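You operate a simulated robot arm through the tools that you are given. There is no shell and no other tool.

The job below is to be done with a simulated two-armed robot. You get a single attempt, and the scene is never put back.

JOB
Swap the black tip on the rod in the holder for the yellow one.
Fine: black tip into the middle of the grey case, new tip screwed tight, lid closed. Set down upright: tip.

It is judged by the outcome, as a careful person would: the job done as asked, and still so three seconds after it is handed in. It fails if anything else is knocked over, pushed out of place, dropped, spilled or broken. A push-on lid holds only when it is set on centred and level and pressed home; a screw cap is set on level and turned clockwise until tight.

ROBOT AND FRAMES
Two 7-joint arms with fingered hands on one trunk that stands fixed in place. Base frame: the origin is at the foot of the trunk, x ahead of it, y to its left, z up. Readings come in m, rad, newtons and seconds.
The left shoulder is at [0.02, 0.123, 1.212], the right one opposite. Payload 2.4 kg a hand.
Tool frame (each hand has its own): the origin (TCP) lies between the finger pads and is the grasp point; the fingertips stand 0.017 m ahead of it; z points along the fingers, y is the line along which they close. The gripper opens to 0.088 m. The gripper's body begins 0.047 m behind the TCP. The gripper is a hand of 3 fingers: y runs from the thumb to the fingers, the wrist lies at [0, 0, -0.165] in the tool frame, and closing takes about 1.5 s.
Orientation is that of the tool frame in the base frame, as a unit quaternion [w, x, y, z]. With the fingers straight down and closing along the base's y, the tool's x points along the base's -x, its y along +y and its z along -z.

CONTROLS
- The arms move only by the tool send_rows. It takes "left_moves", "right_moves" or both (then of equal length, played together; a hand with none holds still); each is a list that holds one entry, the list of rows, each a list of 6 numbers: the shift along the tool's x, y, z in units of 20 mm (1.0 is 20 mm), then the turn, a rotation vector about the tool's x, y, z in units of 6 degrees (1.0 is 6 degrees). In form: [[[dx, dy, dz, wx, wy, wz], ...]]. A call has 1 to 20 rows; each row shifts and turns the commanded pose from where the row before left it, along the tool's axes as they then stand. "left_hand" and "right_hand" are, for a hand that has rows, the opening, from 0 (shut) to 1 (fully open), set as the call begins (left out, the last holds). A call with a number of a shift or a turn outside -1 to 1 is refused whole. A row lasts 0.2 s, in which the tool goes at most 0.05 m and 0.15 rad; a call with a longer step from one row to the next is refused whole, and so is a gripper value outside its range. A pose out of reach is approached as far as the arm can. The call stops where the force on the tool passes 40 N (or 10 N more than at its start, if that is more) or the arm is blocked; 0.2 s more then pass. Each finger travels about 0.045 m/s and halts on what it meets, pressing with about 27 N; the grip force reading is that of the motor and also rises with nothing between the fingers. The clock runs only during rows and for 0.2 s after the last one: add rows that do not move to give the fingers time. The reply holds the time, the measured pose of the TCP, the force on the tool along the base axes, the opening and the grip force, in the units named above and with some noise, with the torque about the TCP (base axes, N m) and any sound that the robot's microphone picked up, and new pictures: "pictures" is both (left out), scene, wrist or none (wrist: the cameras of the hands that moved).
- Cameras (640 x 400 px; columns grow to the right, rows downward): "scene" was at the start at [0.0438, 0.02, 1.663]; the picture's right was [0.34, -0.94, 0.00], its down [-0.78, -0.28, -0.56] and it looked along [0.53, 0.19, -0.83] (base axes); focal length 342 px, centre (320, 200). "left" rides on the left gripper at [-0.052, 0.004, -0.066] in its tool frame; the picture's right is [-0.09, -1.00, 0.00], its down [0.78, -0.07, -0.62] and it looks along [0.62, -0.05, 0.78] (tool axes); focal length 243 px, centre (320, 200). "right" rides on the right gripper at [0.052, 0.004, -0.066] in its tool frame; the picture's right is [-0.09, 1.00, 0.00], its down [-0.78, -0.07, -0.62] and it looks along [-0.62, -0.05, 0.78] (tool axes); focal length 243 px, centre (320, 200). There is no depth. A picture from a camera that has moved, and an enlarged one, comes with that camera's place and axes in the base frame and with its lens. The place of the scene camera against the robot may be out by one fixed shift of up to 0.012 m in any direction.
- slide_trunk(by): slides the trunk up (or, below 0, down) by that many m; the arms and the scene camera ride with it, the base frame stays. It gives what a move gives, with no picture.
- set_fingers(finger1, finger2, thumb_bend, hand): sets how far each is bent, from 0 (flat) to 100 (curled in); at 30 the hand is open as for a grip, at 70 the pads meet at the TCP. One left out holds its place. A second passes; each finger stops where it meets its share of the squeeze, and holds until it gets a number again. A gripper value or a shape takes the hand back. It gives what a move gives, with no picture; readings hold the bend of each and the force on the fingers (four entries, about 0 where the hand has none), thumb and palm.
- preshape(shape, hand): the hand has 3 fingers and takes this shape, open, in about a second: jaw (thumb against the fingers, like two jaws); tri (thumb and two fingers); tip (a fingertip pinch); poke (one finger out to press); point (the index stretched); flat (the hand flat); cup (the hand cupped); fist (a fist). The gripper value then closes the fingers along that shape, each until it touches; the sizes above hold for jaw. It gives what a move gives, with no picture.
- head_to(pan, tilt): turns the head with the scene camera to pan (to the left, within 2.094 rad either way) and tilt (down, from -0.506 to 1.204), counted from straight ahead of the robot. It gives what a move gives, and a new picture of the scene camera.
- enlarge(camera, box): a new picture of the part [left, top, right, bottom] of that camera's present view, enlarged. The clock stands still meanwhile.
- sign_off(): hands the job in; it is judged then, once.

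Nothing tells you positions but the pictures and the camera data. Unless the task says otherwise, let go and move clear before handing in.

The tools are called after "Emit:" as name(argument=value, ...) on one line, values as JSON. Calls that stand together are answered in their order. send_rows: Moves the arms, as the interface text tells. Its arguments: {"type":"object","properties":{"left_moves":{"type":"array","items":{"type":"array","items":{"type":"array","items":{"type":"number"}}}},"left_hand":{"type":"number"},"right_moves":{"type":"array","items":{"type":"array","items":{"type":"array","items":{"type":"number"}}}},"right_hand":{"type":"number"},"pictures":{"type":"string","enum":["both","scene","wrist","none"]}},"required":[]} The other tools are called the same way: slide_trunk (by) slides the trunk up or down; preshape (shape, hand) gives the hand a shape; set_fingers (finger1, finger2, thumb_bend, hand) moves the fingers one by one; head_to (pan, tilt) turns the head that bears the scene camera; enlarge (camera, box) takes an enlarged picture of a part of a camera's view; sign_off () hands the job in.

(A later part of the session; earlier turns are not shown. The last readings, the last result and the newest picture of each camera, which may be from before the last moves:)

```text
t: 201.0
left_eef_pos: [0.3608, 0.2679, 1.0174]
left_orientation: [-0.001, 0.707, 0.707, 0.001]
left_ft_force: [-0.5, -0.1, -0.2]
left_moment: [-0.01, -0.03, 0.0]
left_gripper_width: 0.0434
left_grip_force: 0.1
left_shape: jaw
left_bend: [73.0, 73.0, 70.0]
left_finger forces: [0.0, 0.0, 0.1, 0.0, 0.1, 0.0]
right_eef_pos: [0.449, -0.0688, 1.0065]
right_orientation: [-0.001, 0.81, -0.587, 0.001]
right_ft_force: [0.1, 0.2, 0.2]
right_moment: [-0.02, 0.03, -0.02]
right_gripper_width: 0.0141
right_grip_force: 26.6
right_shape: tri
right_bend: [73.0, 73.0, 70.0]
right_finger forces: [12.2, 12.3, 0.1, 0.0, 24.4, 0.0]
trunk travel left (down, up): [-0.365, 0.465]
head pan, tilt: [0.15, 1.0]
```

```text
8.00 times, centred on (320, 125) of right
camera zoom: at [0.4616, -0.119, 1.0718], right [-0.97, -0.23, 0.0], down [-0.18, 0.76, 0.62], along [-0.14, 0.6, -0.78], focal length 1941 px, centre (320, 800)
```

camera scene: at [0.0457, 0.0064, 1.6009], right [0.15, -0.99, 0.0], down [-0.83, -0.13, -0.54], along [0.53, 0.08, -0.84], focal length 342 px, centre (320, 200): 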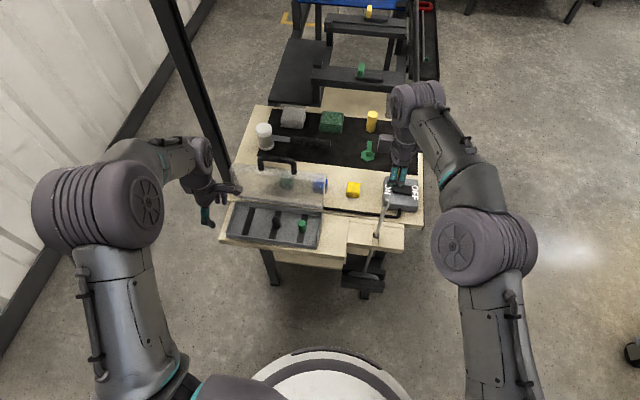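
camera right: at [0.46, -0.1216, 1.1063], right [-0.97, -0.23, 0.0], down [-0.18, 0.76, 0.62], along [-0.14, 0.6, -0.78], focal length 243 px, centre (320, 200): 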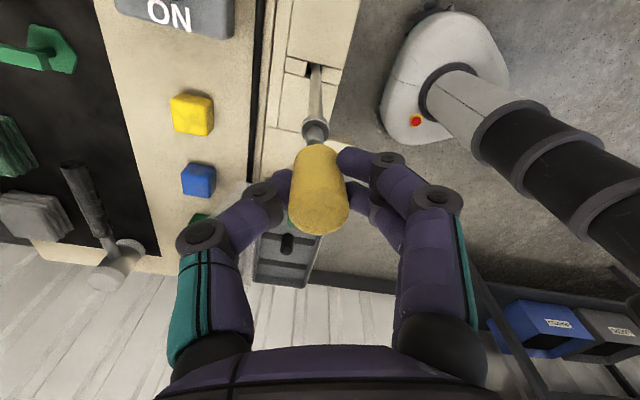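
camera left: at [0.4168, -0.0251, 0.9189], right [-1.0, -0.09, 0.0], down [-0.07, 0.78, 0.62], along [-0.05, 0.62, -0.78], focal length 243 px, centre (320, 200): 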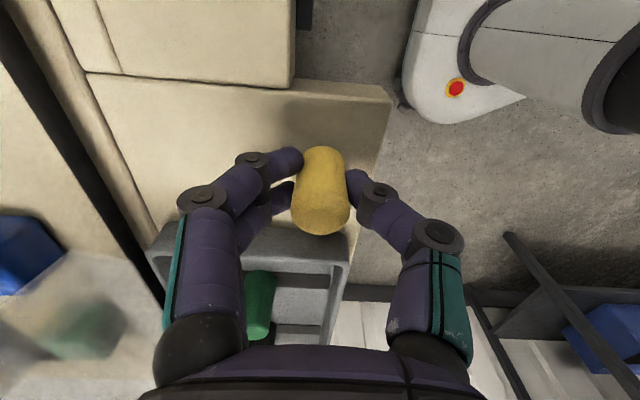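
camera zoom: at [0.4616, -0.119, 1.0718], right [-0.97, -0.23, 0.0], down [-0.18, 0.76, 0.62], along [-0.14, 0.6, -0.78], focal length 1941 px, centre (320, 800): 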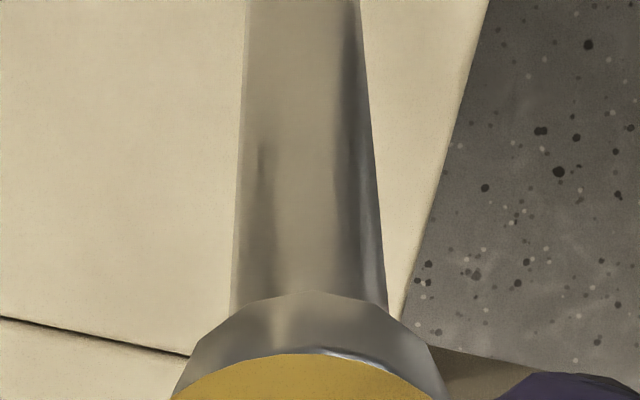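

Emit:
send_rows(right_moves=[[[0, 0, 0.07, 0, 0, 0], [0, 0, 0, 0, 0, 0]]], pictures="none")

Emit:
send_rows(right_moves=[[[0, 0, 0.07, 0, 0, 0], [0, 0, 0, 0, 0, 0]]], pictures="none")

Emit:
send_rows(right_moves=[[[0, 0, 0.07, 0, 0, 0], [0, 0, 0, 0, 0, 0]]], pictures="none")

Emit:
enlarge(camera="right", box=[290, 100, 350, 150])

```text
t: 201.6
left_eef_pos: [0.3614, 0.2663, 1.0176]
left_orientation: [0.0, 0.707, 0.707, 0.0]
left_ft_force: [-0.6, 0.2, -0.1]
left_moment: [0.0, -0.01, 0.0]
left_gripper_width: 0.0437
left_grip_force: 0.1
left_shape: jaw
left_bend: [73.0, 73.0, 70.0]
left_finger forces: [0.0, 0.1, 0.1, 0.0, 0.1, 0.0]
right_eef_pos: [0.4496, -0.0698, 1.0057]
right_orientation: [-0.001, 0.809, -0.587, 0.001]
right_ft_force: [-0.2, 0.8, 3.7]
right_moment: [-0.01, 0.02, 0.0]
right_gripper_width: 0.0146
right_grip_force: 26.8
right_shape: tri
right_bend: [73.0, 73.0, 70.0]
right_finger forces: [12.7, 12.8, 0.0, 0.0, 25.4, 0.0]
trunk travel left (down, up): [-0.365, 0.465]
head pan, tilt: [0.15, 1.0]
```

```text
t: 202.2
left_eef_pos: [0.3618, 0.2677, 1.0171]
left_orientation: [0.001, 0.707, 0.707, 0.0]
left_ft_force: [0.5, 0.0, -0.8]
left_moment: [-0.01, -0.02, -0.01]
left_gripper_width: 0.0438
left_grip_force: 0.0
left_shape: jaw
left_bend: [73.0, 73.0, 70.0]
left_finger forces: [0.1, 0.0, 0.0, 0.1, 0.0, 0.0]
right_eef_pos: [0.4496, -0.0687, 1.0042]
right_orientation: [0.0, 0.809, -0.587, 0.002]
right_ft_force: [0.8, -1.2, 10.3]
right_moment: [0.01, -0.04, 0.0]
right_gripper_width: 0.0149
right_grip_force: 26.5
right_shape: tri
right_bend: [73.0, 73.0, 70.0]
right_finger forces: [13.4, 13.4, 0.0, 0.1, 27.9, 0.0]
trunk travel left (down, up): [-0.365, 0.465]
head pan, tilt: [0.15, 1.0]
```

```text
t: 202.8
left_eef_pos: [0.3598, 0.267, 1.0183]
left_orientation: [0.0, 0.707, 0.707, 0.0]
left_ft_force: [0.3, 0.0, 0.1]
left_moment: [0.03, -0.01, 0.01]
left_gripper_width: 0.0435
left_grip_force: 0.0
left_shape: jaw
left_bend: [73.0, 73.0, 70.0]
left_finger forces: [0.0, 0.1, 0.0, 0.1, 0.0, 0.0]
right_eef_pos: [0.45, -0.0693, 1.0026]
right_orientation: [-0.001, 0.809, -0.588, 0.003]
right_ft_force: [2.8, -0.1, 17.2]
right_moment: [-0.02, -0.08, 0.0]
right_gripper_width: 0.0147
right_grip_force: 27.7
right_shape: tri
right_bend: [73.0, 73.0, 71.0]
right_finger forces: [14.2, 14.1, 0.1, 0.0, 31.1, 0.1]
trunk travel left (down, up): [-0.365, 0.465]
head pan, tilt: [0.15, 1.0]
```

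```text
8.00 times, centred on (320, 125) of right
camera zoom: at [0.4614, -0.1188, 1.0688], right [-0.97, -0.23, 0.0], down [-0.18, 0.76, 0.62], along [-0.14, 0.6, -0.78], focal length 1941 px, centre (320, 800)
```

zoom: 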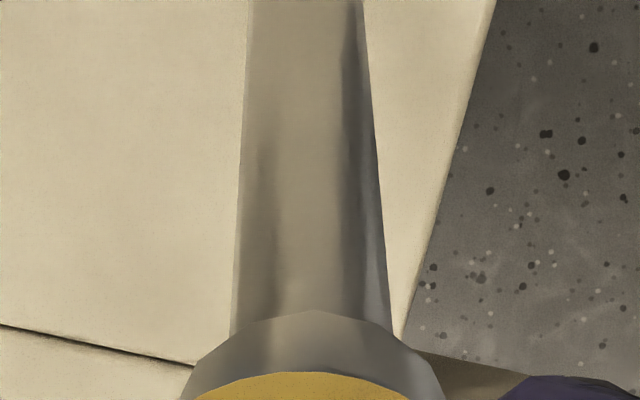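

Contact at about the thread start (force up). I'll ease to a light push and begin turning clockwise, compensating for the small axis offset.

Emit:
send_rows(right_moves=[[[0, 0, -0.06, 0, 0, 0], [-0.005, 0.0015, 0, 0, 0, 1], [-0.005, 0.0015, 0, 0, 0, 1], [-0.005, 0.0015, 0, 0, 0, 1], [-0.005, 0.0015, 0, 0, 0, 1], [-0.005, 0.0015, 0, 0, 0, 1]]], pictures="none")

Emit:
enlarge(camera="right", box=[240, 100, 400, 250])

```text
t: 204.2
left_eef_pos: [0.3619, 0.267, 1.0165]
left_orientation: [0.0, 0.707, 0.707, 0.0]
left_ft_force: [0.7, 0.5, 0.5]
left_moment: [0.01, 0.01, -0.01]
left_gripper_width: 0.0435
left_grip_force: 0.1
left_shape: jaw
left_bend: [73.0, 73.0, 70.0]
left_finger forces: [0.0, 0.1, 0.1, 0.0, 0.0, 0.0]
right_eef_pos: [0.4504, -0.0688, 1.0032]
right_orientation: [0.0, -0.629, 0.777, -0.001]
right_ft_force: [5.5, -1.5, 13.9]
right_moment: [-0.05, -0.12, 0.0]
right_gripper_width: 0.015
right_grip_force: 27.2
right_shape: tri
right_bend: [73.0, 73.0, 71.0]
right_finger forces: [12.8, 12.9, 0.0, 0.0, 31.2, 0.0]
trunk travel left (down, up): [-0.365, 0.465]
head pan, tilt: [0.15, 1.0]
```

```text
2.67 times, centred on (320, 175) of right
camera zoom: at [0.4344, -0.1178, 1.0692], right [-0.96, 0.29, 0.0], down [0.23, 0.75, 0.62], along [0.18, 0.59, -0.78], focal length 647 px, centre (320, 267)
```

zoom: 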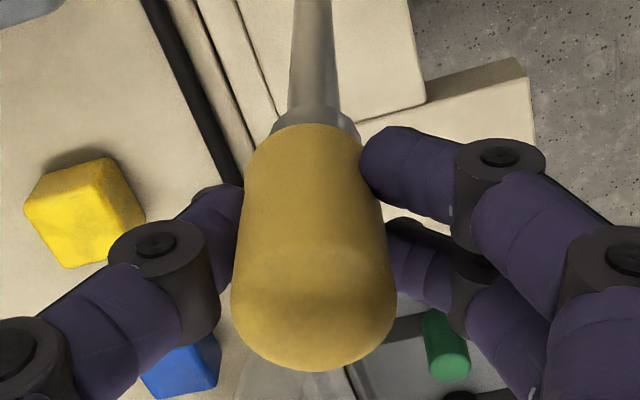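

Emit:
send_rows(right_moves=[[[-0.005, 0.0015, 0, 0, 0, 1], [-0.005, 0.0015, 0, 0, 0, 1], [-0.005, 0.0015, 0, 0, 0, 1], [-0.005, 0.0015, 0, 0, 0, 1], [-0.005, 0.0015, 0, 0, 0, 1], [-0.005, 0.0015, 0, 0, 0, 1], [-0.005, 0.0015, 0, 0, 0, 1], [-0.005, 0.0015, 0, 0, 0, 1], [-0.005, 0.0015, 0, 0, 0, 1], [-0.005, 0.0015, 0, 0, 0, 1]]], pictures="none")

Emit:
send_rows(right_moves=[[[-0.005, 0.0015, 0, 0, 0, 1], [-0.005, 0.0015, 0, 0, 0, 1], [-0.005, 0.0015, 0, 0, 0, 1], [-0.005, 0.0015, 0, 0, 0, 1], [-0.005, 0.0015, 0, 0, 0, 1], [-0.005, 0.0015, 0, 0, 0, 1], [-0.005, 0.0015, 0, 0, 0, 1], [-0.005, 0.0015, 0, 0, 0, 1], [-0.005, 0.0015, 0, 0, 0, 1], [-0.005, 0.0015, 0, 0, 0, 1]]], pictures="none")

Emit:
enlarge(camera="right", box=[240, 100, 400, 250])

```text
t: 206.4
left_eef_pos: [0.3615, 0.2677, 1.0172]
left_orientation: [-0.001, 0.707, 0.707, 0.0]
left_ft_force: [-0.1, -0.4, -0.1]
left_moment: [0.0, 0.01, 0.0]
left_gripper_width: 0.0438
left_grip_force: 0.1
left_shape: jaw
left_bend: [73.0, 73.0, 70.0]
left_finger forces: [0.1, 0.0, 0.0, 0.0, 0.1, 0.0]
right_eef_pos: [0.4494, -0.0678, 1.0029]
right_orientation: [0.001, -0.157, 0.988, 0.0]
right_ft_force: [3.0, -3.3, 13.2]
right_moment: [-0.09, -0.06, 0.02]
right_gripper_width: 0.0155
right_grip_force: 27.1
right_shape: tri
right_bend: [73.0, 73.0, 71.0]
right_finger forces: [13.1, 13.0, 0.0, 0.0, 30.5, 0.0]
trunk travel left (down, up): [-0.365, 0.465]
head pan, tilt: [0.15, 1.0]
```

```text
t: 208.6
left_eef_pos: [0.3606, 0.267, 1.0165]
left_orientation: [0.001, 0.707, 0.707, 0.0]
left_ft_force: [0.2, 0.3, 0.6]
left_moment: [0.03, 0.02, 0.04]
left_gripper_width: 0.0435
left_grip_force: 0.1
left_shape: jaw
left_bend: [73.0, 73.0, 70.0]
left_finger forces: [0.0, 0.0, 0.0, 0.1, 0.0, 0.1]
right_eef_pos: [0.4525, -0.0681, 1.0028]
right_orientation: [0.001, 0.358, 0.934, 0.001]
right_ft_force: [6.9, -5.0, 12.7]
right_moment: [-0.07, -0.07, 0.33]
right_gripper_width: 0.0155
right_grip_force: 27.1
right_shape: tri
right_bend: [73.0, 73.0, 72.0]
right_finger forces: [18.6, 15.1, 0.1, 0.0, 33.1, 0.1]
trunk travel left (down, up): [-0.365, 0.465]
head pan, tilt: [0.15, 1.0]
```

```text
2.67 times, centred on (320, 175) of right
camera zoom: at [0.4162, -0.0294, 1.069], right [0.73, 0.68, 0.0], down [0.53, -0.57, 0.62], along [0.43, -0.45, -0.78], focal length 647 px, centre (320, 267)
```

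zoom: 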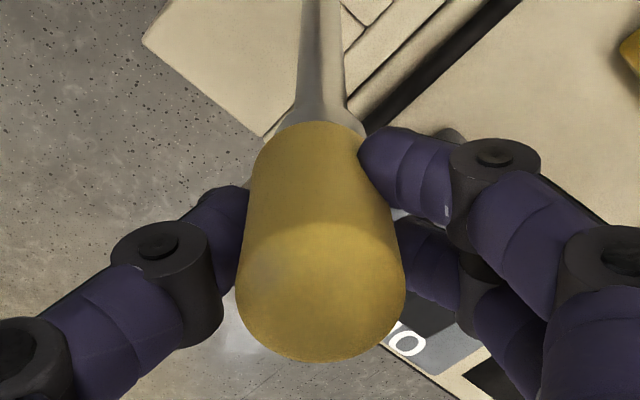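

Torque has risen to 0.33 N·m after about 150° of turning, so it's coming tight. A few more degrees to see whether it saturates.

Emit:
send_rows(right_moves=[[[-0.005, 0.0015, 0, 0, 0, 1], [-0.005, 0.0015, 0, 0, 0, 1], [0, 0, 0, 0, 0, 0]]], pictures="none")

Emit:
enlarge(camera="right", box=[240, 100, 400, 250])

Emit:
enlarge(camera="scene", box=[350, 160, 420, 230])

```text
t: 209.4
left_eef_pos: [0.3614, 0.2657, 1.0169]
left_orientation: [-0.001, 0.707, 0.707, 0.001]
left_ft_force: [-0.8, -0.4, -0.4]
left_moment: [0.0, 0.02, -0.03]
left_gripper_width: 0.0434
left_grip_force: 0.1
left_shape: jaw
left_bend: [73.0, 73.0, 70.0]
left_finger forces: [0.0, 0.0, 0.0, 0.1, 0.0, 0.1]
right_eef_pos: [0.4504, -0.0688, 1.0021]
right_orientation: [0.001, 0.454, 0.891, 0.0]
right_ft_force: [6.3, -9.9, 7.3]
right_moment: [-0.11, -0.1, 0.4]
right_gripper_width: 0.0146
right_grip_force: 26.7
right_shape: tri
right_bend: [73.0, 73.0, 72.0]
right_finger forces: [24.3, 13.3, 0.0, 0.0, 35.1, 0.0]
trunk travel left (down, up): [-0.365, 0.465]
head pan, tilt: [0.15, 1.0]
```

```text
2.67 times, centred on (320, 175) of right
camera zoom: at [0.4247, -0.0236, 1.0688], right [0.86, 0.52, 0.0], down [0.4, -0.67, 0.62], along [0.32, -0.53, -0.78], focal length 647 px, centre (320, 267)
```

zoom: 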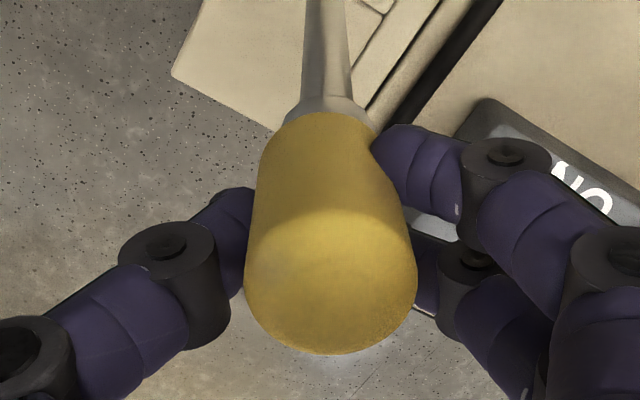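

```text
5.71 times, centred on (385, 195) of scene
camera zoom: at [0.046, 0.0045, 1.6009], right [0.15, -0.99, 0.0], down [-0.83, -0.13, -0.54], along [0.53, 0.08, -0.84], focal length 1954 px, centre (-51, 229)
```

zoom: 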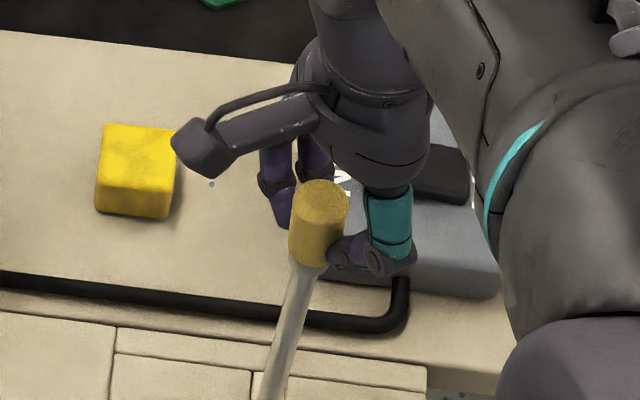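

Torque reached 0.40 N·m with the fingers starting to slip on the tip; it sits flush on the collar. I'll release, look, regrip further back and give one more tightening turn to confirm.

Emit:
send_rows(right_moves=[[[0, 0, 0, 0, 0, 0], [0, 0, 0, 0, 0, 0], [0, 0, 0, 0, 0, 0], [0, 0, 0, 0, 0, 0], [0, 0, 0, 0, 0, 0]]], right_hand=0.5, pictures="none")

Emit:
enlarge(camera="right", box=[240, 100, 400, 250])

Emit:
enlarge(camera="scene", box=[350, 160, 420, 230])

```text
t: 210.6
left_eef_pos: [0.3606, 0.2665, 1.0175]
left_orientation: [-0.001, 0.707, 0.707, 0.0]
left_ft_force: [0.1, 0.5, 0.1]
left_moment: [0.01, 0.0, -0.02]
left_gripper_width: 0.0437
left_grip_force: 0.0
left_shape: jaw
left_bend: [73.0, 73.0, 70.0]
left_finger forces: [0.0, 0.0, 0.0, 0.0, 0.0, 0.1]
right_eef_pos: [0.4517, -0.0669, 1.0031]
right_orientation: [-0.001, 0.454, 0.891, 0.001]
right_ft_force: [0.3, -0.4, -0.5]
right_moment: [0.02, 0.03, -0.03]
right_gripper_width: 0.0434
right_grip_force: 0.1
right_shape: tri
right_bend: [73.0, 73.0, 70.0]
right_finger forces: [0.0, 0.0, 0.0, 0.1, 0.1, 0.0]
trunk travel left (down, up): [-0.365, 0.465]
head pan, tilt: [0.15, 1.0]
```

```text
2.67 times, centred on (320, 175) of right
camera zoom: at [0.4244, -0.0222, 1.0691], right [0.86, 0.52, 0.0], down [0.41, -0.67, 0.62], along [0.32, -0.53, -0.78], focal length 647 px, centre (320, 267)
```

zoom: 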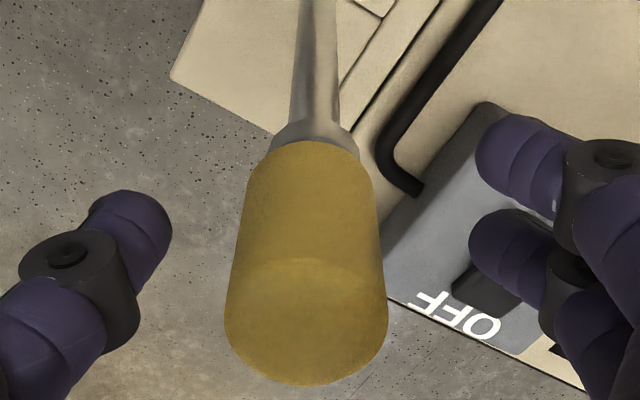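

```text
5.71 times, centred on (385, 195) of scene
camera zoom: at [0.0456, 0.0063, 1.6009], right [0.15, -0.99, 0.0], down [-0.83, -0.13, -0.54], along [0.53, 0.08, -0.84], focal length 1954 px, centre (-51, 229)
```

zoom: 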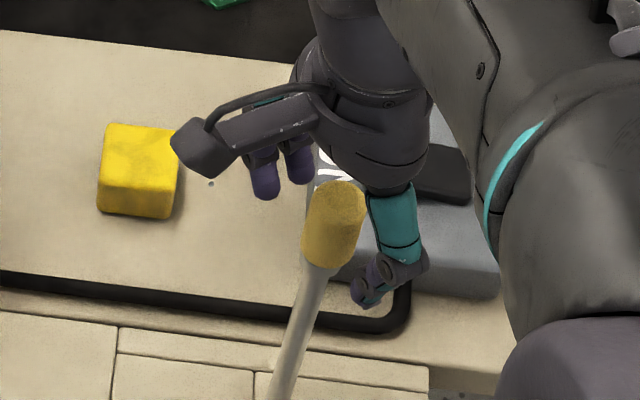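

The tip sits flush on the collar, upright. I'll recentre, turn the open hand back 120°, regrip and tighten once more.

Emit:
send_rows(right_moves=[[[-0.025, -0.1, 0, 0, 0, 0], [0, 0, 0, 0, 0, -1], [0, 0, 0, 0, 0, -1], [0, 0, 0, 0, 0, -1], [0, 0, 0, 0, 0, -1], [0, 0, 0, 0, 0, -1], [0, 0, 0, 0, 0, -1], [0, 0, 0, 0, 0, -1], [0, 0, 0, 0, 0, -1], [0, 0, 0, 0, 0, -1], [0, 0, 0, 0, 0, -1], [0, 0, 0, 0, 0, -1], [0, 0, 0, 0, 0, -1], [0, 0, 0, 0, 0, -1], [0, 0, 0, 0, 0, -1], [0, 0, 0, 0, 0, -1], [0, 0, 0, 0, 0, -1], [0, 0, 0, 0, 0, 0]]], right_hand=0.5, pictures="none")

Emit:
enlarge(camera="right", box=[240, 120, 400, 270])

```text
t: 214.4
left_eef_pos: [0.3609, 0.2659, 1.0174]
left_orientation: [0.0, 0.707, 0.707, 0.0]
left_ft_force: [-0.2, 0.0, 0.6]
left_moment: [-0.01, 0.02, -0.03]
left_gripper_width: 0.0434
left_grip_force: 0.1
left_shape: jaw
left_bend: [73.0, 73.0, 70.0]
left_finger forces: [0.0, 0.1, 0.0, 0.1, 0.0, 0.0]
right_eef_pos: [0.4488, -0.0691, 1.0024]
right_orientation: [0.001, -0.36, 0.933, -0.001]
right_ft_force: [0.3, 0.1, 0.4]
right_moment: [0.02, 0.04, -0.02]
right_gripper_width: 0.0436
right_grip_force: 0.2
right_shape: tri
right_bend: [73.0, 73.0, 70.0]
right_finger forces: [0.0, 0.0, 0.1, 0.0, 0.0, 0.1]
trunk travel left (down, up): [-0.365, 0.465]
head pan, tilt: [0.15, 1.0]
```

```text
2.67 times, centred on (320, 195) of right
camera zoom: at [0.4087, -0.1005, 1.0689], right [-0.61, 0.8, 0.0], down [0.62, 0.47, 0.62], along [0.5, 0.38, -0.78], focal length 647 px, centre (320, 213)
```

zoom: 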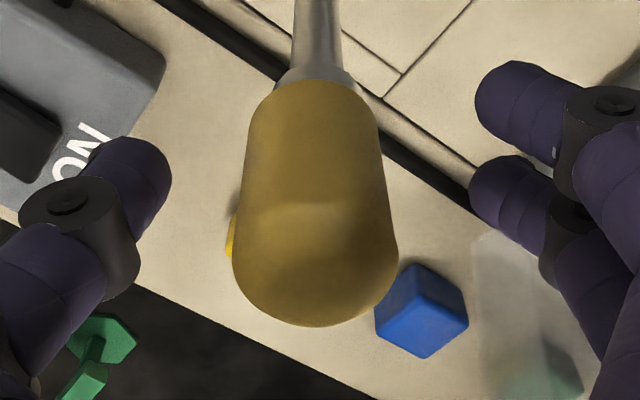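

Emit:
send_rows(right_moves=[[[0, 0, 0, 0, 0, 0], [0, 0, 0, 0, 0, 0], [0, 0, 0, 0, 0, 0], [0, 0, 0, 0, 0, 0], [0, 0, 0, 0, 0, 0], [0, 0, 0, 0, 0, 0]]], right_hand=0.0, pictures="none")

Emit:
enlarge(camera="right", box=[240, 120, 400, 270])

Emit:
send_rows(right_moves=[[[0, 0, 0, 0, 0, 1], [0, 0, 0, 0, 0, 1], [0, 0, 0, 0, 0, 1]]], pictures="none")

Emit:
enlarge(camera="right", box=[240, 120, 400, 270])

```text
t: 215.8
left_eef_pos: [0.3626, 0.2672, 1.0166]
left_orientation: [0.001, 0.706, 0.708, 0.0]
left_ft_force: [-0.9, -0.2, -0.1]
left_moment: [-0.02, 0.0, 0.03]
left_gripper_width: 0.0436
left_grip_force: 0.1
left_shape: jaw
left_bend: [73.0, 73.0, 70.0]
left_finger forces: [0.0, 0.0, 0.0, 0.0, 0.1, 0.0]
right_eef_pos: [0.4504, -0.071, 1.0022]
right_orientation: [0.0, -0.359, 0.933, -0.002]
right_ft_force: [1.6, 0.4, -1.8]
right_moment: [0.02, -0.03, 0.08]
right_gripper_width: 0.0148
right_grip_force: 27.3
right_shape: tri
right_bend: [72.0, 72.0, 70.0]
right_finger forces: [15.2, 11.3, 0.1, 0.0, 22.2, 0.0]
trunk travel left (down, up): [-0.365, 0.465]
head pan, tilt: [0.15, 1.0]
```

```text
2.67 times, centred on (320, 195) of right
camera zoom: at [0.4089, -0.1003, 1.0688], right [-0.6, 0.8, 0.0], down [0.62, 0.47, 0.62], along [0.5, 0.38, -0.78], focal length 647 px, centre (320, 213)
```

zoom: 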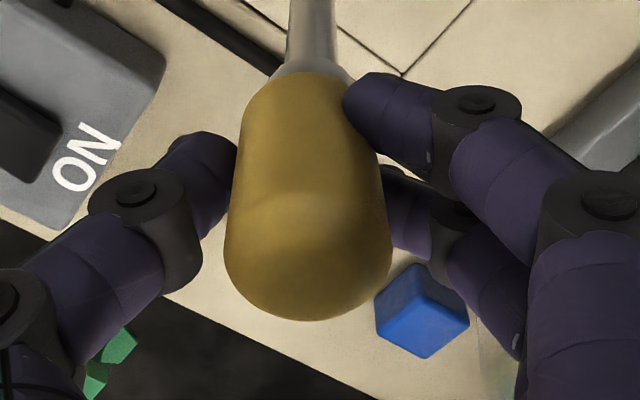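

```text
t: 216.6
left_eef_pos: [0.3624, 0.267, 1.0164]
left_orientation: [-0.001, 0.707, 0.707, 0.0]
left_ft_force: [-0.8, -0.3, -0.9]
left_moment: [-0.01, -0.01, -0.03]
left_gripper_width: 0.0435
left_grip_force: 0.0
left_shape: jaw
left_bend: [73.0, 73.0, 70.0]
left_finger forces: [0.0, 0.1, 0.1, 0.1, 0.0, 0.1]
right_eef_pos: [0.4508, -0.0703, 1.0029]
right_orientation: [0.001, -0.208, 0.978, -0.001]
right_ft_force: [4.4, -1.0, 0.6]
right_moment: [0.0, -0.05, 0.36]
right_gripper_width: 0.0148
right_grip_force: 26.3
right_shape: tri
right_bend: [71.0, 72.0, 70.0]
right_finger forces: [21.1, 10.9, 0.0, 0.0, 31.3, 0.1]
trunk travel left (down, up): [-0.365, 0.465]
head pan, tilt: [0.15, 1.0]
```

```text
2.67 times, centred on (320, 195) of right
camera zoom: at [0.4017, -0.0859, 1.0689], right [-0.33, 0.94, 0.0], down [0.74, 0.26, 0.62], along [0.59, 0.2, -0.78], focal length 647 px, centre (320, 213)
```

zoom: 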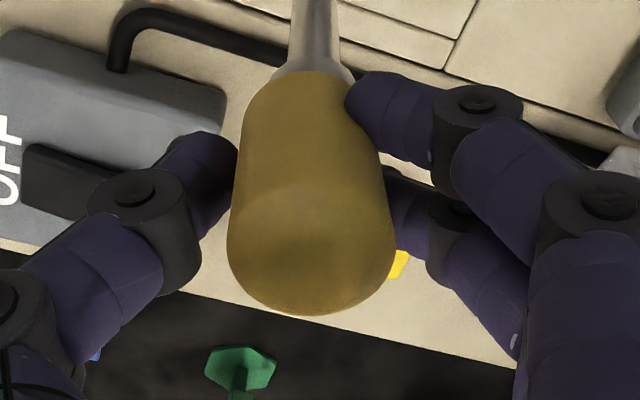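

Torque rises at once to 0.36 N·m, so it is screwed home. One last small nudge, then release.

Emit:
send_rows(right_moves=[[[0, 0, 0, 0, 0, 1], [0, 0, 0, 0, 0, 0]]], pictures="none")

Emit:
send_rows(right_moves=[[[0, 0, 0, 0, 0, -0.4], [0, 0, 0, 0, 0, 0]]], pictures="none")

Emit:
send_rows(right_moves=[[[0, 0, 0, 0, 0, 0], [0, 0, 0, 0, 0, 0], [0, 0, 0, 0, 0, 0], [0, 0, 0, 0, 0, 0], [0, 0, 0, 0, 0, 0]]], right_hand=0.6, pictures="none")

Emit:
enlarge(camera="right", box=[240, 100, 400, 250])

Emit:
enlarge(camera="scene", box=[350, 160, 420, 230])

```text
t: 217.2
left_eef_pos: [0.3636, 0.2662, 1.0158]
left_orientation: [-0.001, 0.707, 0.707, -0.001]
left_ft_force: [0.3, -0.5, -0.5]
left_moment: [-0.01, -0.02, 0.0]
left_gripper_width: 0.0435
left_grip_force: 0.2
left_shape: jaw
left_bend: [73.0, 73.0, 70.0]
left_finger forces: [0.0, 0.0, 0.0, 0.0, 0.0, 0.1]
right_eef_pos: [0.4513, -0.0693, 1.0028]
right_orientation: [0.002, -0.156, 0.988, 0.0]
right_ft_force: [7.4, -1.0, 0.4]
right_moment: [-0.04, -0.06, 0.51]
right_gripper_width: 0.0148
right_grip_force: 27.5
right_shape: tri
right_bend: [71.0, 72.0, 70.0]
right_finger forces: [23.0, 10.8, 0.1, 0.0, 35.2, 0.0]
trunk travel left (down, up): [-0.365, 0.465]
head pan, tilt: [0.15, 1.0]
```

```text
t: 217.8
left_eef_pos: [0.3619, 0.2661, 1.0158]
left_orientation: [-0.001, 0.707, 0.707, 0.0]
left_ft_force: [-0.4, 0.4, -0.3]
left_moment: [0.05, -0.01, 0.01]
left_gripper_width: 0.0437
left_grip_force: 0.0
left_shape: jaw
left_bend: [73.0, 73.0, 70.0]
left_finger forces: [0.1, 0.1, 0.0, 0.0, 0.1, 0.1]
right_eef_pos: [0.451, -0.0689, 1.0026]
right_orientation: [0.001, -0.178, 0.984, 0.0]
right_ft_force: [7.5, -0.7, 3.4]
right_moment: [-0.03, -0.11, 0.47]
right_gripper_width: 0.0147
right_grip_force: 27.5
right_shape: tri
right_bend: [71.0, 72.0, 70.0]
right_finger forces: [21.6, 11.4, 0.1, 0.0, 34.9, 0.0]
trunk travel left (down, up): [-0.365, 0.465]
head pan, tilt: [0.15, 1.0]
```

```text
t: 219.0
left_eef_pos: [0.3625, 0.2658, 1.0169]
left_orientation: [0.0, 0.707, 0.707, 0.0]
left_ft_force: [0.2, -0.1, -0.3]
left_moment: [-0.01, -0.04, 0.01]
left_gripper_width: 0.0436
left_grip_force: 0.0
left_shape: jaw
left_bend: [73.0, 73.0, 70.0]
left_finger forces: [0.0, 0.0, 0.1, 0.0, 0.0, 0.1]
right_eef_pos: [0.4496, -0.0692, 1.0033]
right_orientation: [0.001, -0.178, 0.984, 0.001]
right_ft_force: [0.0, -0.1, 0.2]
right_moment: [0.04, 0.0, 0.0]
right_gripper_width: 0.0523
right_grip_force: 0.0
right_shape: tri
right_bend: [71.0, 71.0, 71.0]
right_finger forces: [0.1, 0.0, 0.0, 0.1, 0.0, 0.0]
trunk travel left (down, up): [-0.365, 0.465]
head pan, tilt: [0.15, 1.0]
```

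```text
2.67 times, centred on (320, 175) of right
camera zoom: at [0.3997, -0.0827, 1.0689], right [-0.27, 0.96, 0.0], down [0.75, 0.21, 0.62], along [0.6, 0.17, -0.78], focal length 647 px, centre (320, 267)
```

zoom: 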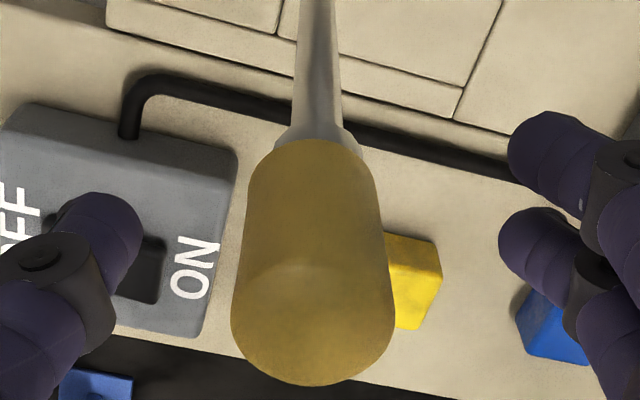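

```text
5.71 times, centred on (385, 195) of scene
camera zoom: at [0.0455, 0.0063, 1.6009], right [0.15, -0.99, 0.0], down [-0.83, -0.13, -0.54], along [0.53, 0.08, -0.84], focal length 1954 px, centre (-51, 229)
```

zoom: 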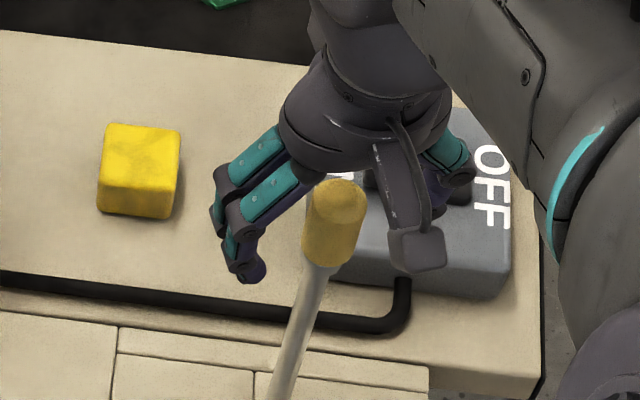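

Final torque 0.51 N·m — the yellow tip is tight, upright and flush. Now raising the right hand straight off and moving it away.

Emit:
send_rows(right_moves=[[[0, 0, -0.5, 0, 0, 0], [0, 0, -1, 0, 0, 0], [0, 0, -1, 0, 0, 0], [0, 0, -1, 0, 0, 0], [0, 0, -0.8, 0, 0, 0], [0.99, -0.62, 0, 0, 0, 0], [0.99, -0.62, 0, 0, 0, 0], [0.99, -0.62, 0, 0, 0, 0], [0.99, -0.62, 0, 0, 0, 0], [0.99, -0.62, 0, 0, 0, 0], [0.99, -0.62, 0, 0, 0, 0], [0.99, -0.62, 0, 0, 0, 0], [0, 0, 0, 0, 0, 0]]], pictures="both")

Emit:
enlarge(camera="scene", box=[220, 130, 440, 300])

```text
t: 221.8
left_eef_pos: [0.362, 0.2669, 1.0171]
left_orientation: [0.0, 0.707, 0.707, 0.0]
left_ft_force: [-0.2, 0.8, 0.0]
left_moment: [0.0, 0.01, 0.01]
left_gripper_width: 0.0438
left_grip_force: 0.2
left_shape: jaw
left_bend: [73.0, 73.0, 70.0]
left_finger forces: [0.0, 0.0, 0.1, 0.0, 0.0, 0.0]
right_eef_pos: [0.3498, -0.1989, 1.0882]
right_orientation: [0.001, -0.178, 0.984, 0.0]
right_ft_force: [-0.5, -0.4, -0.7]
right_moment: [-0.01, 0.0, 0.0]
right_gripper_width: 0.0526
right_grip_force: 0.0
right_shape: tri
right_bend: [71.0, 71.0, 71.0]
right_finger forces: [0.1, 0.0, 0.0, 0.0, 0.1, 0.0]
trunk travel left (down, up): [-0.365, 0.465]
head pan, tilt: [0.15, 1.0]
camera scene: at [0.0457, 0.0064, 1.6009], right [0.15, -0.99, 0.0], down [-0.83, -0.13, -0.54], along [0.53, 0.08, -0.84], focal length 342 px, centre (320, 200)
camera right: at [0.3004, -0.2127, 1.1545], right [-0.27, 0.96, 0.0], down [0.75, 0.21, 0.62], along [0.6, 0.17, -0.78], focal length 243 px, centre (320, 200)
```

scene: 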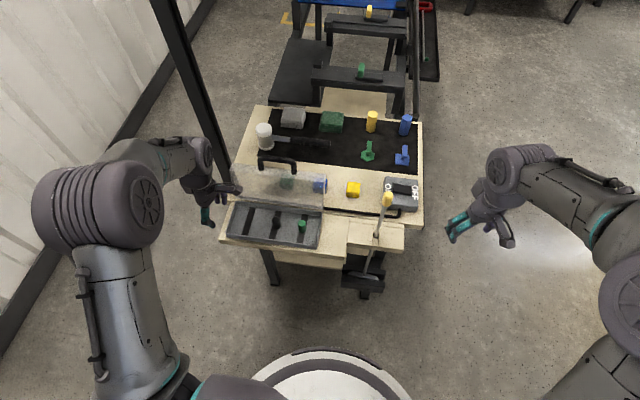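
right: 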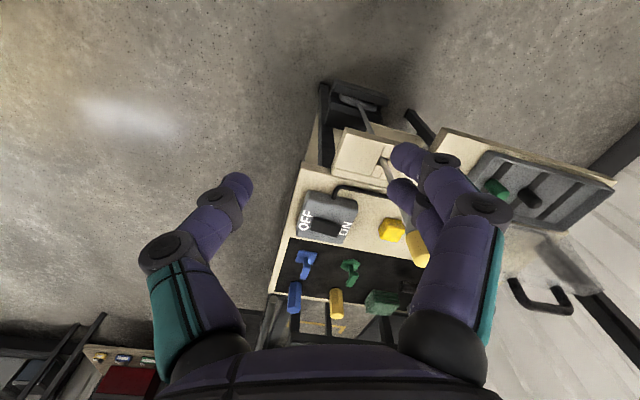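

```text
2.35 times, centred on (330, 215) of scene
camera zoom: at [0.0457, 0.0064, 1.6009], right [0.15, -0.99, 0.0], down [-0.83, -0.13, -0.54], along [0.53, 0.08, -0.84], focal length 805 px, centre (296, 165)
```

zoom: 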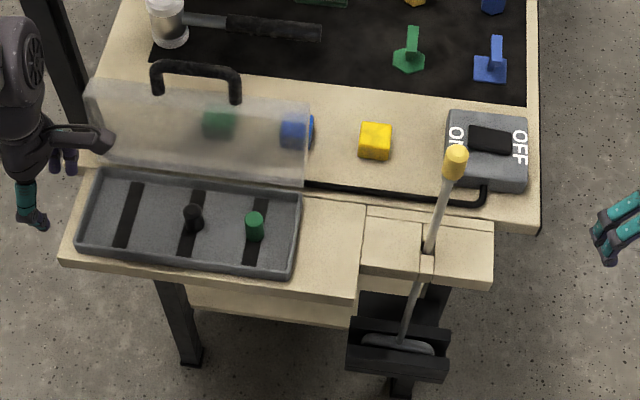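

The yellow tip is on the rod, black in the middle bay. What's left is closing the lid. I'll bring the left hand up over the open lid's handle, tilted for reach, and look at the bar.

Emit:
send_rows(left_moves=[[[0, 0, -1, 0, 0, 0], [0, 0, -1, 0, 0, 0], [-1, 0, -0.2, 0, 0, 0], [-1, 0, 0, 0, 0, 0], [-1, 0, 0, 0, 0, 0], [-1, 0, 0, 0, 0, 0], [-0.35, 0, 0, -1, 0, 0], [0, 0, 0, -1, 0, 0], [0, 0, 0, -1, 0, 0], [0, 0, 0, -1, 0, 0], [0, 0.966, 0.43, 0, 0, 0], [0, 0.966, 0.43, 0, 0, 0], [0, 0.966, 0.43, 0, 0, 0], [0, 0.966, 0.43, 0, 0, 0], [0, 0.966, 0.43, 0, 0, 0], [0, 0.966, 0.43, 0, 0, 0], [0, 0, 0, 0, 0, 0]]], left_hand=0.6, pictures="both")

Emit:
enlarge(camera="left", box=[160, 20, 460, 240])

```text
t: 225.4
left_eef_pos: [0.4878, 0.181, 1.0604]
left_orientation: [0.148, 0.692, 0.691, 0.147]
left_ft_force: [-0.1, -0.3, 0.6]
left_moment: [-0.02, -0.03, -0.04]
left_gripper_width: 0.0524
left_grip_force: 0.0
left_shape: jaw
left_bend: [71.0, 71.0, 71.0]
left_finger forces: [0.0, 0.0, 0.1, 0.0, 0.0, 0.0]
right_eef_pos: [0.3503, -0.1999, 1.0885]
right_orientation: [0.001, -0.178, 0.984, 0.001]
right_ft_force: [-0.6, -0.8, 0.6]
right_moment: [0.03, 0.02, -0.02]
right_gripper_width: 0.0525
right_grip_force: 0.1
right_shape: tri
right_bend: [71.0, 71.0, 71.0]
right_finger forces: [0.0, 0.1, 0.1, 0.1, 0.1, 0.0]
trunk travel left (down, up): [-0.365, 0.465]
head pan, tilt: [0.15, 1.0]
camera scene: at [0.0453, 0.0061, 1.6009], right [0.15, -0.99, 0.0], down [-0.83, -0.13, -0.54], along [0.53, 0.08, -0.84], focal length 342 px, centre (320, 200)
camera left: at [0.466, 0.128, 1.1222], right [-0.91, -0.09, -0.4], down [-0.31, 0.78, 0.54], along [0.27, 0.62, -0.74], focal length 243 px, centre (320, 200)
```

scene: 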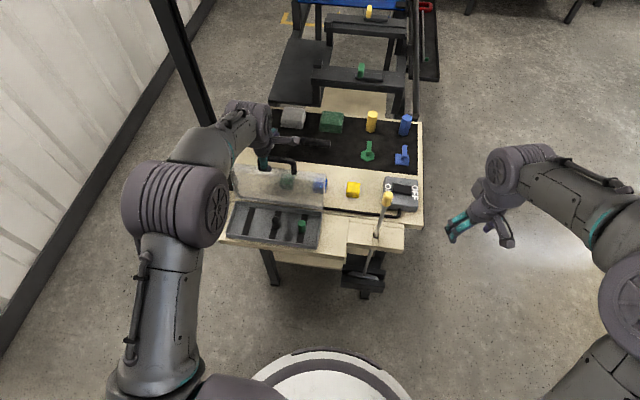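
left: 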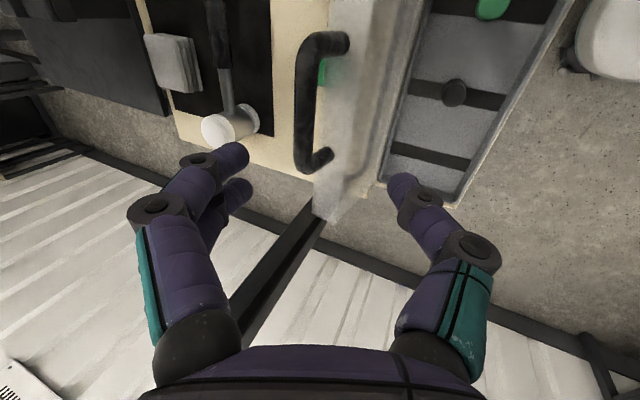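

```text
1.82 times, centred on (310, 130) of left
camera zoom: at [0.466, 0.128, 1.1222], right [-0.91, -0.09, -0.4], down [-0.31, 0.78, 0.54], along [0.27, 0.62, -0.74], focal length 441 px, centre (338, 327)
```

zoom: 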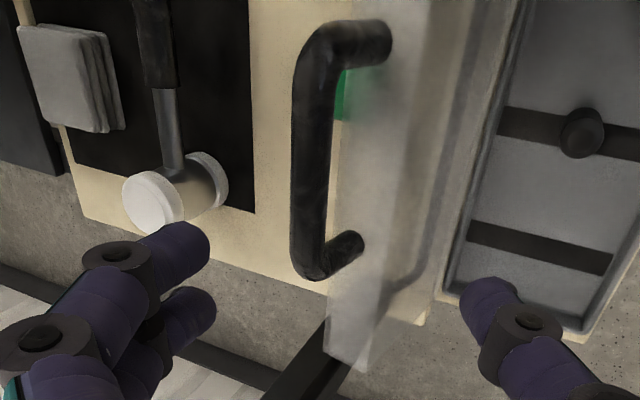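

The bar is at about (0.535, 0.18, 0.977). I'll narrow the opening and approach along the hand's axis, stopping short to verify.

Emit:
send_rows(left_moves=[[[0, 0.24, 0.8, 0, 0, 0], [0, 0.24, 0.8, 0, 0, 0], [0, 0, 0.7, 0, 0, 0], [0, 0, 0, 0, 0, 0]]], left_hand=0.45, pictures="wrist")

Emit:
enlarge(camera="left", box=[160, 20, 460, 240])

```text
t: 226.4
left_eef_pos: [0.515, 0.1799, 1.0217]
left_orientation: [0.147, 0.692, 0.691, 0.147]
left_ft_force: [0.1, -0.1, 0.2]
left_moment: [0.01, 0.02, -0.03]
left_gripper_width: 0.0398
left_grip_force: 0.0
left_shape: jaw
left_bend: [73.0, 73.0, 70.0]
left_finger forces: [0.0, 0.0, 0.0, 0.0, 0.1, 0.0]
right_eef_pos: [0.3518, -0.1995, 1.0888]
right_orientation: [0.001, -0.178, 0.984, 0.0]
right_ft_force: [0.2, -0.6, -0.2]
right_moment: [-0.01, 0.01, 0.01]
right_gripper_width: 0.0527
right_grip_force: 0.2
right_shape: tri
right_bend: [71.0, 71.0, 71.0]
right_finger forces: [0.0, 0.0, 0.0, 0.0, 0.1, 0.0]
trunk travel left (down, up): [-0.365, 0.465]
head pan, tilt: [0.15, 1.0]
camera left: at [0.494, 0.1274, 1.0841], right [-0.91, -0.09, -0.4], down [-0.31, 0.78, 0.54], along [0.27, 0.62, -0.74], focal length 243 px, centre (320, 200)
```

left: 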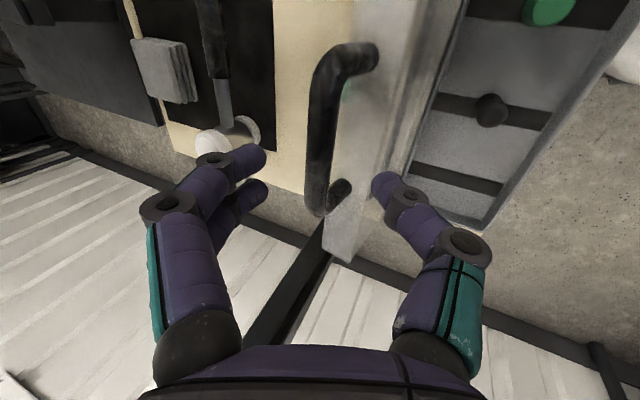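

```text
1.82 times, centred on (310, 130) of left
camera zoom: at [0.494, 0.1274, 1.0841], right [-0.91, -0.09, -0.4], down [-0.31, 0.78, 0.54], along [0.27, 0.62, -0.74], focal length 441 px, centre (338, 327)
```

zoom: 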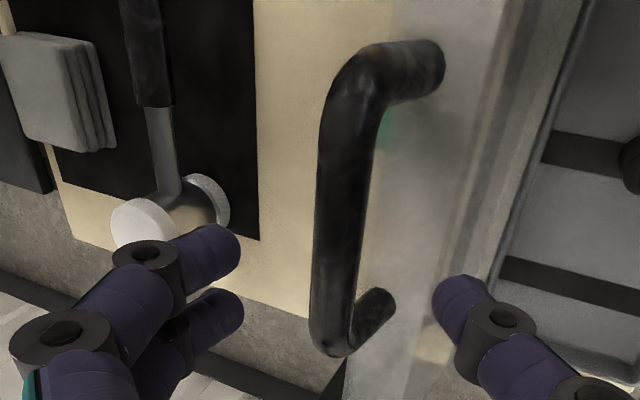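

Two views put the bar at (0.539, 0.186, 0.968). I'll tilt 6° more for reach, centre on it, and slide down over the bar.

Emit:
send_rows(left_moves=[[[0, 0, 0, -1, 0, 0], [0.18, -0.39, 0, 0, 0, 0], [0, 0, 0.9, 0, 0, 0], [0, 0, 0.6, 0, 0, 0], [0, 0, 0, 0, 0, 0]]], left_hand=0.42, pictures="wrist")

Emit:
enlarge(camera="left", box=[200, 60, 440, 260])

```text
t: 227.6
left_eef_pos: [0.5232, 0.1829, 0.9929]
left_orientation: [0.183, 0.683, 0.683, 0.184]
left_ft_force: [0.1, -0.2, -0.7]
left_moment: [0.02, -0.01, 0.01]
left_gripper_width: 0.0376
left_grip_force: 0.1
left_shape: jaw
left_bend: [73.0, 73.0, 70.0]
left_finger forces: [0.0, 0.1, 0.0, 0.1, 0.0, 0.0]
right_eef_pos: [0.3516, -0.1991, 1.0884]
right_orientation: [0.0, -0.178, 0.984, -0.001]
right_ft_force: [0.5, -0.2, 0.3]
right_moment: [0.03, 0.0, -0.01]
right_gripper_width: 0.0525
right_grip_force: 0.1
right_shape: tri
right_bend: [71.0, 71.0, 71.0]
right_finger forces: [0.0, 0.0, 0.0, 0.1, 0.0, 0.0]
trunk travel left (down, up): [-0.365, 0.465]
head pan, tilt: [0.15, 1.0]
camera left: at [0.4961, 0.1312, 1.0517], right [-0.86, -0.09, -0.5], down [-0.37, 0.78, 0.5], along [0.35, 0.62, -0.7], focal length 243 px, centre (320, 200)
```

left: 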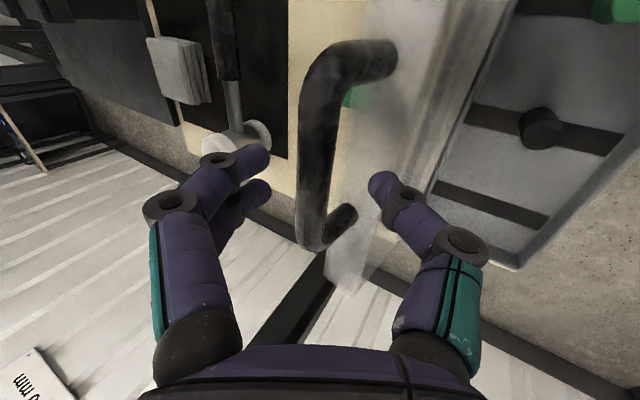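

```text
2.00 times, centred on (320, 160) of left
camera zoom: at [0.4961, 0.1312, 1.0517], right [-0.86, -0.09, -0.5], down [-0.37, 0.78, 0.5], along [0.35, 0.62, -0.7], focal length 485 px, centre (320, 280)
```

zoom: 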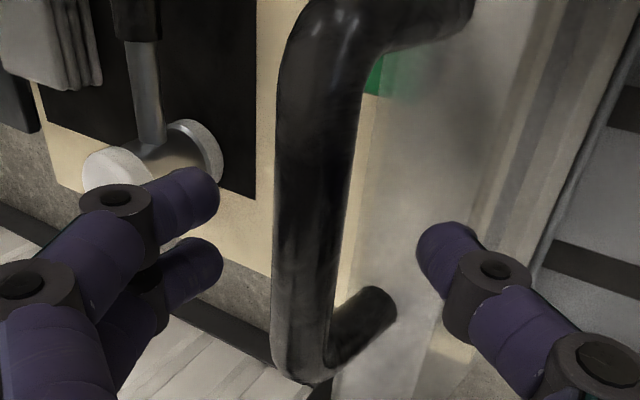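

Emit:
send_rows(left_moves=[[[0, 0, 0.5, 0, 0, 0], [0, 0, 0, 0, 0, 0]]], pictures="none")

Emit:
enlarge(camera="left", box=[200, 60, 440, 260])

Emit:
enlarge(camera="scene", box=[220, 120, 340, 220])

```text
t: 228.2
left_eef_pos: [0.5284, 0.1836, 0.9833]
left_orientation: [0.183, 0.683, 0.683, 0.183]
left_ft_force: [-0.8, 0.8, 0.8]
left_moment: [0.01, -0.01, 0.02]
left_gripper_width: 0.0372
left_grip_force: 0.1
left_shape: jaw
left_bend: [73.0, 73.0, 70.0]
left_finger forces: [0.0, 0.0, 0.0, 0.0, 0.1, 0.1]
right_eef_pos: [0.3503, -0.1988, 1.089]
right_orientation: [0.001, -0.178, 0.984, 0.0]
right_ft_force: [-0.3, -0.1, -0.7]
right_moment: [0.0, 0.02, 0.02]
right_gripper_width: 0.0527
right_grip_force: 0.1
right_shape: tri
right_bend: [71.0, 71.0, 71.0]
right_finger forces: [0.0, 0.1, 0.0, 0.1, 0.0, 0.1]
trunk travel left (down, up): [-0.365, 0.465]
head pan, tilt: [0.15, 1.0]
```

```text
2.00 times, centred on (320, 160) of left
camera zoom: at [0.501, 0.1309, 1.0425], right [-0.86, -0.09, -0.5], down [-0.37, 0.78, 0.51], along [0.35, 0.62, -0.7], focal length 485 px, centre (320, 280)
```

zoom: 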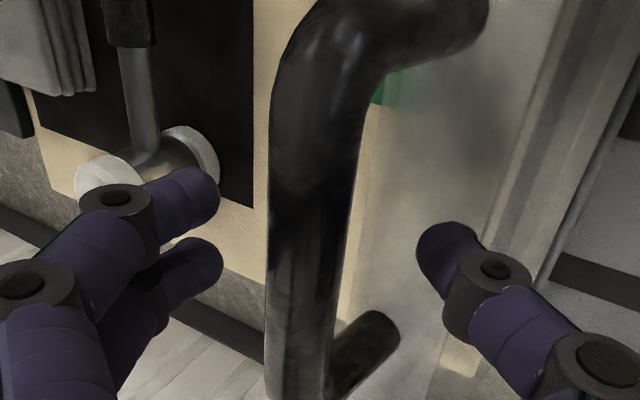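

```text
4.00 times, centred on (280, 170) of scene
camera zoom: at [0.0454, 0.0061, 1.6009], right [0.15, -0.99, 0.0], down [-0.83, -0.13, -0.54], along [0.53, 0.08, -0.84], focal length 1368 px, centre (480, 320)
```

zoom: 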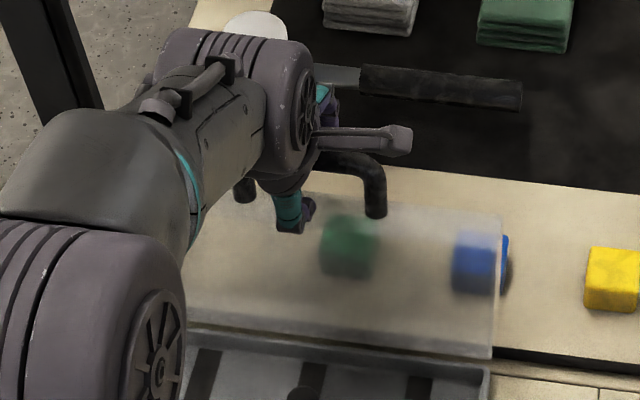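

The bar now seems to be between the pads at about TCP level. I'll close gently and check the grip.

Emit:
send_rows(left_moves=[[[0, 0, 0, 0, 0, 0], [0, 0, 0, 0, 0, 0], [0, 0, 0, 0, 0, 0], [0, 0, 0, 0, 0, 0], [0, 0, 0, 0, 0, 0]]], left_hand=0.0, pictures="none")

Emit:
enlarge(camera="left", box=[200, 60, 440, 260])

Emit:
enlarge(camera="scene", box=[220, 120, 340, 220])

```text
t: 229.4
left_eef_pos: [0.5299, 0.183, 0.9818]
left_orientation: [0.181, 0.684, 0.683, 0.181]
left_ft_force: [-4.5, -1.1, -15.8]
left_moment: [0.0, -0.04, -0.03]
left_gripper_width: 0.0001
left_grip_force: 26.7
left_shape: jaw
left_bend: [69.0, 70.0, 73.0]
left_finger forces: [9.4, 9.4, 0.0, 0.1, 28.2, 0.1]
right_eef_pos: [0.3514, -0.1993, 1.0876]
right_orientation: [0.0, -0.178, 0.984, 0.0]
right_ft_force: [1.7, 0.5, 0.2]
right_moment: [0.01, -0.03, 0.01]
right_gripper_width: 0.0525
right_grip_force: 0.1
right_shape: tri
right_bend: [71.0, 71.0, 71.0]
right_finger forces: [0.1, 0.1, 0.1, 0.0, 0.0, 0.1]
trunk travel left (down, up): [-0.365, 0.465]
head pan, tilt: [0.15, 1.0]
```

```text
2.00 times, centred on (320, 160) of left
camera zoom: at [0.5011, 0.1311, 1.0409], right [-0.87, -0.09, -0.49], down [-0.37, 0.78, 0.51], along [0.34, 0.62, -0.71], focal length 485 px, centre (320, 280)
```

zoom: 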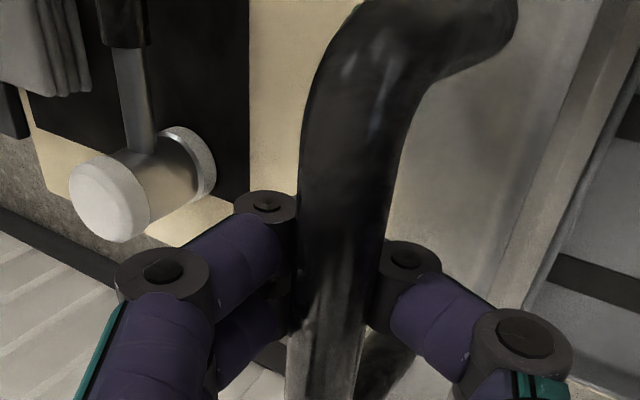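

```text
4.00 times, centred on (280, 170) of scene
camera zoom: at [0.0466, 0.0065, 1.6007], right [0.15, -0.99, 0.0], down [-0.83, -0.13, -0.54], along [0.53, 0.08, -0.84], focal length 1368 px, centre (480, 320)
```

zoom: 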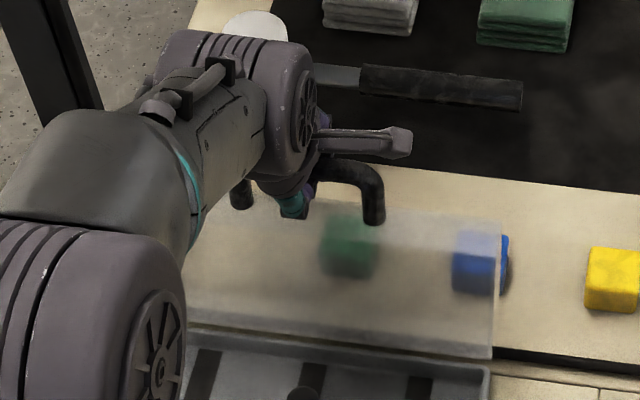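

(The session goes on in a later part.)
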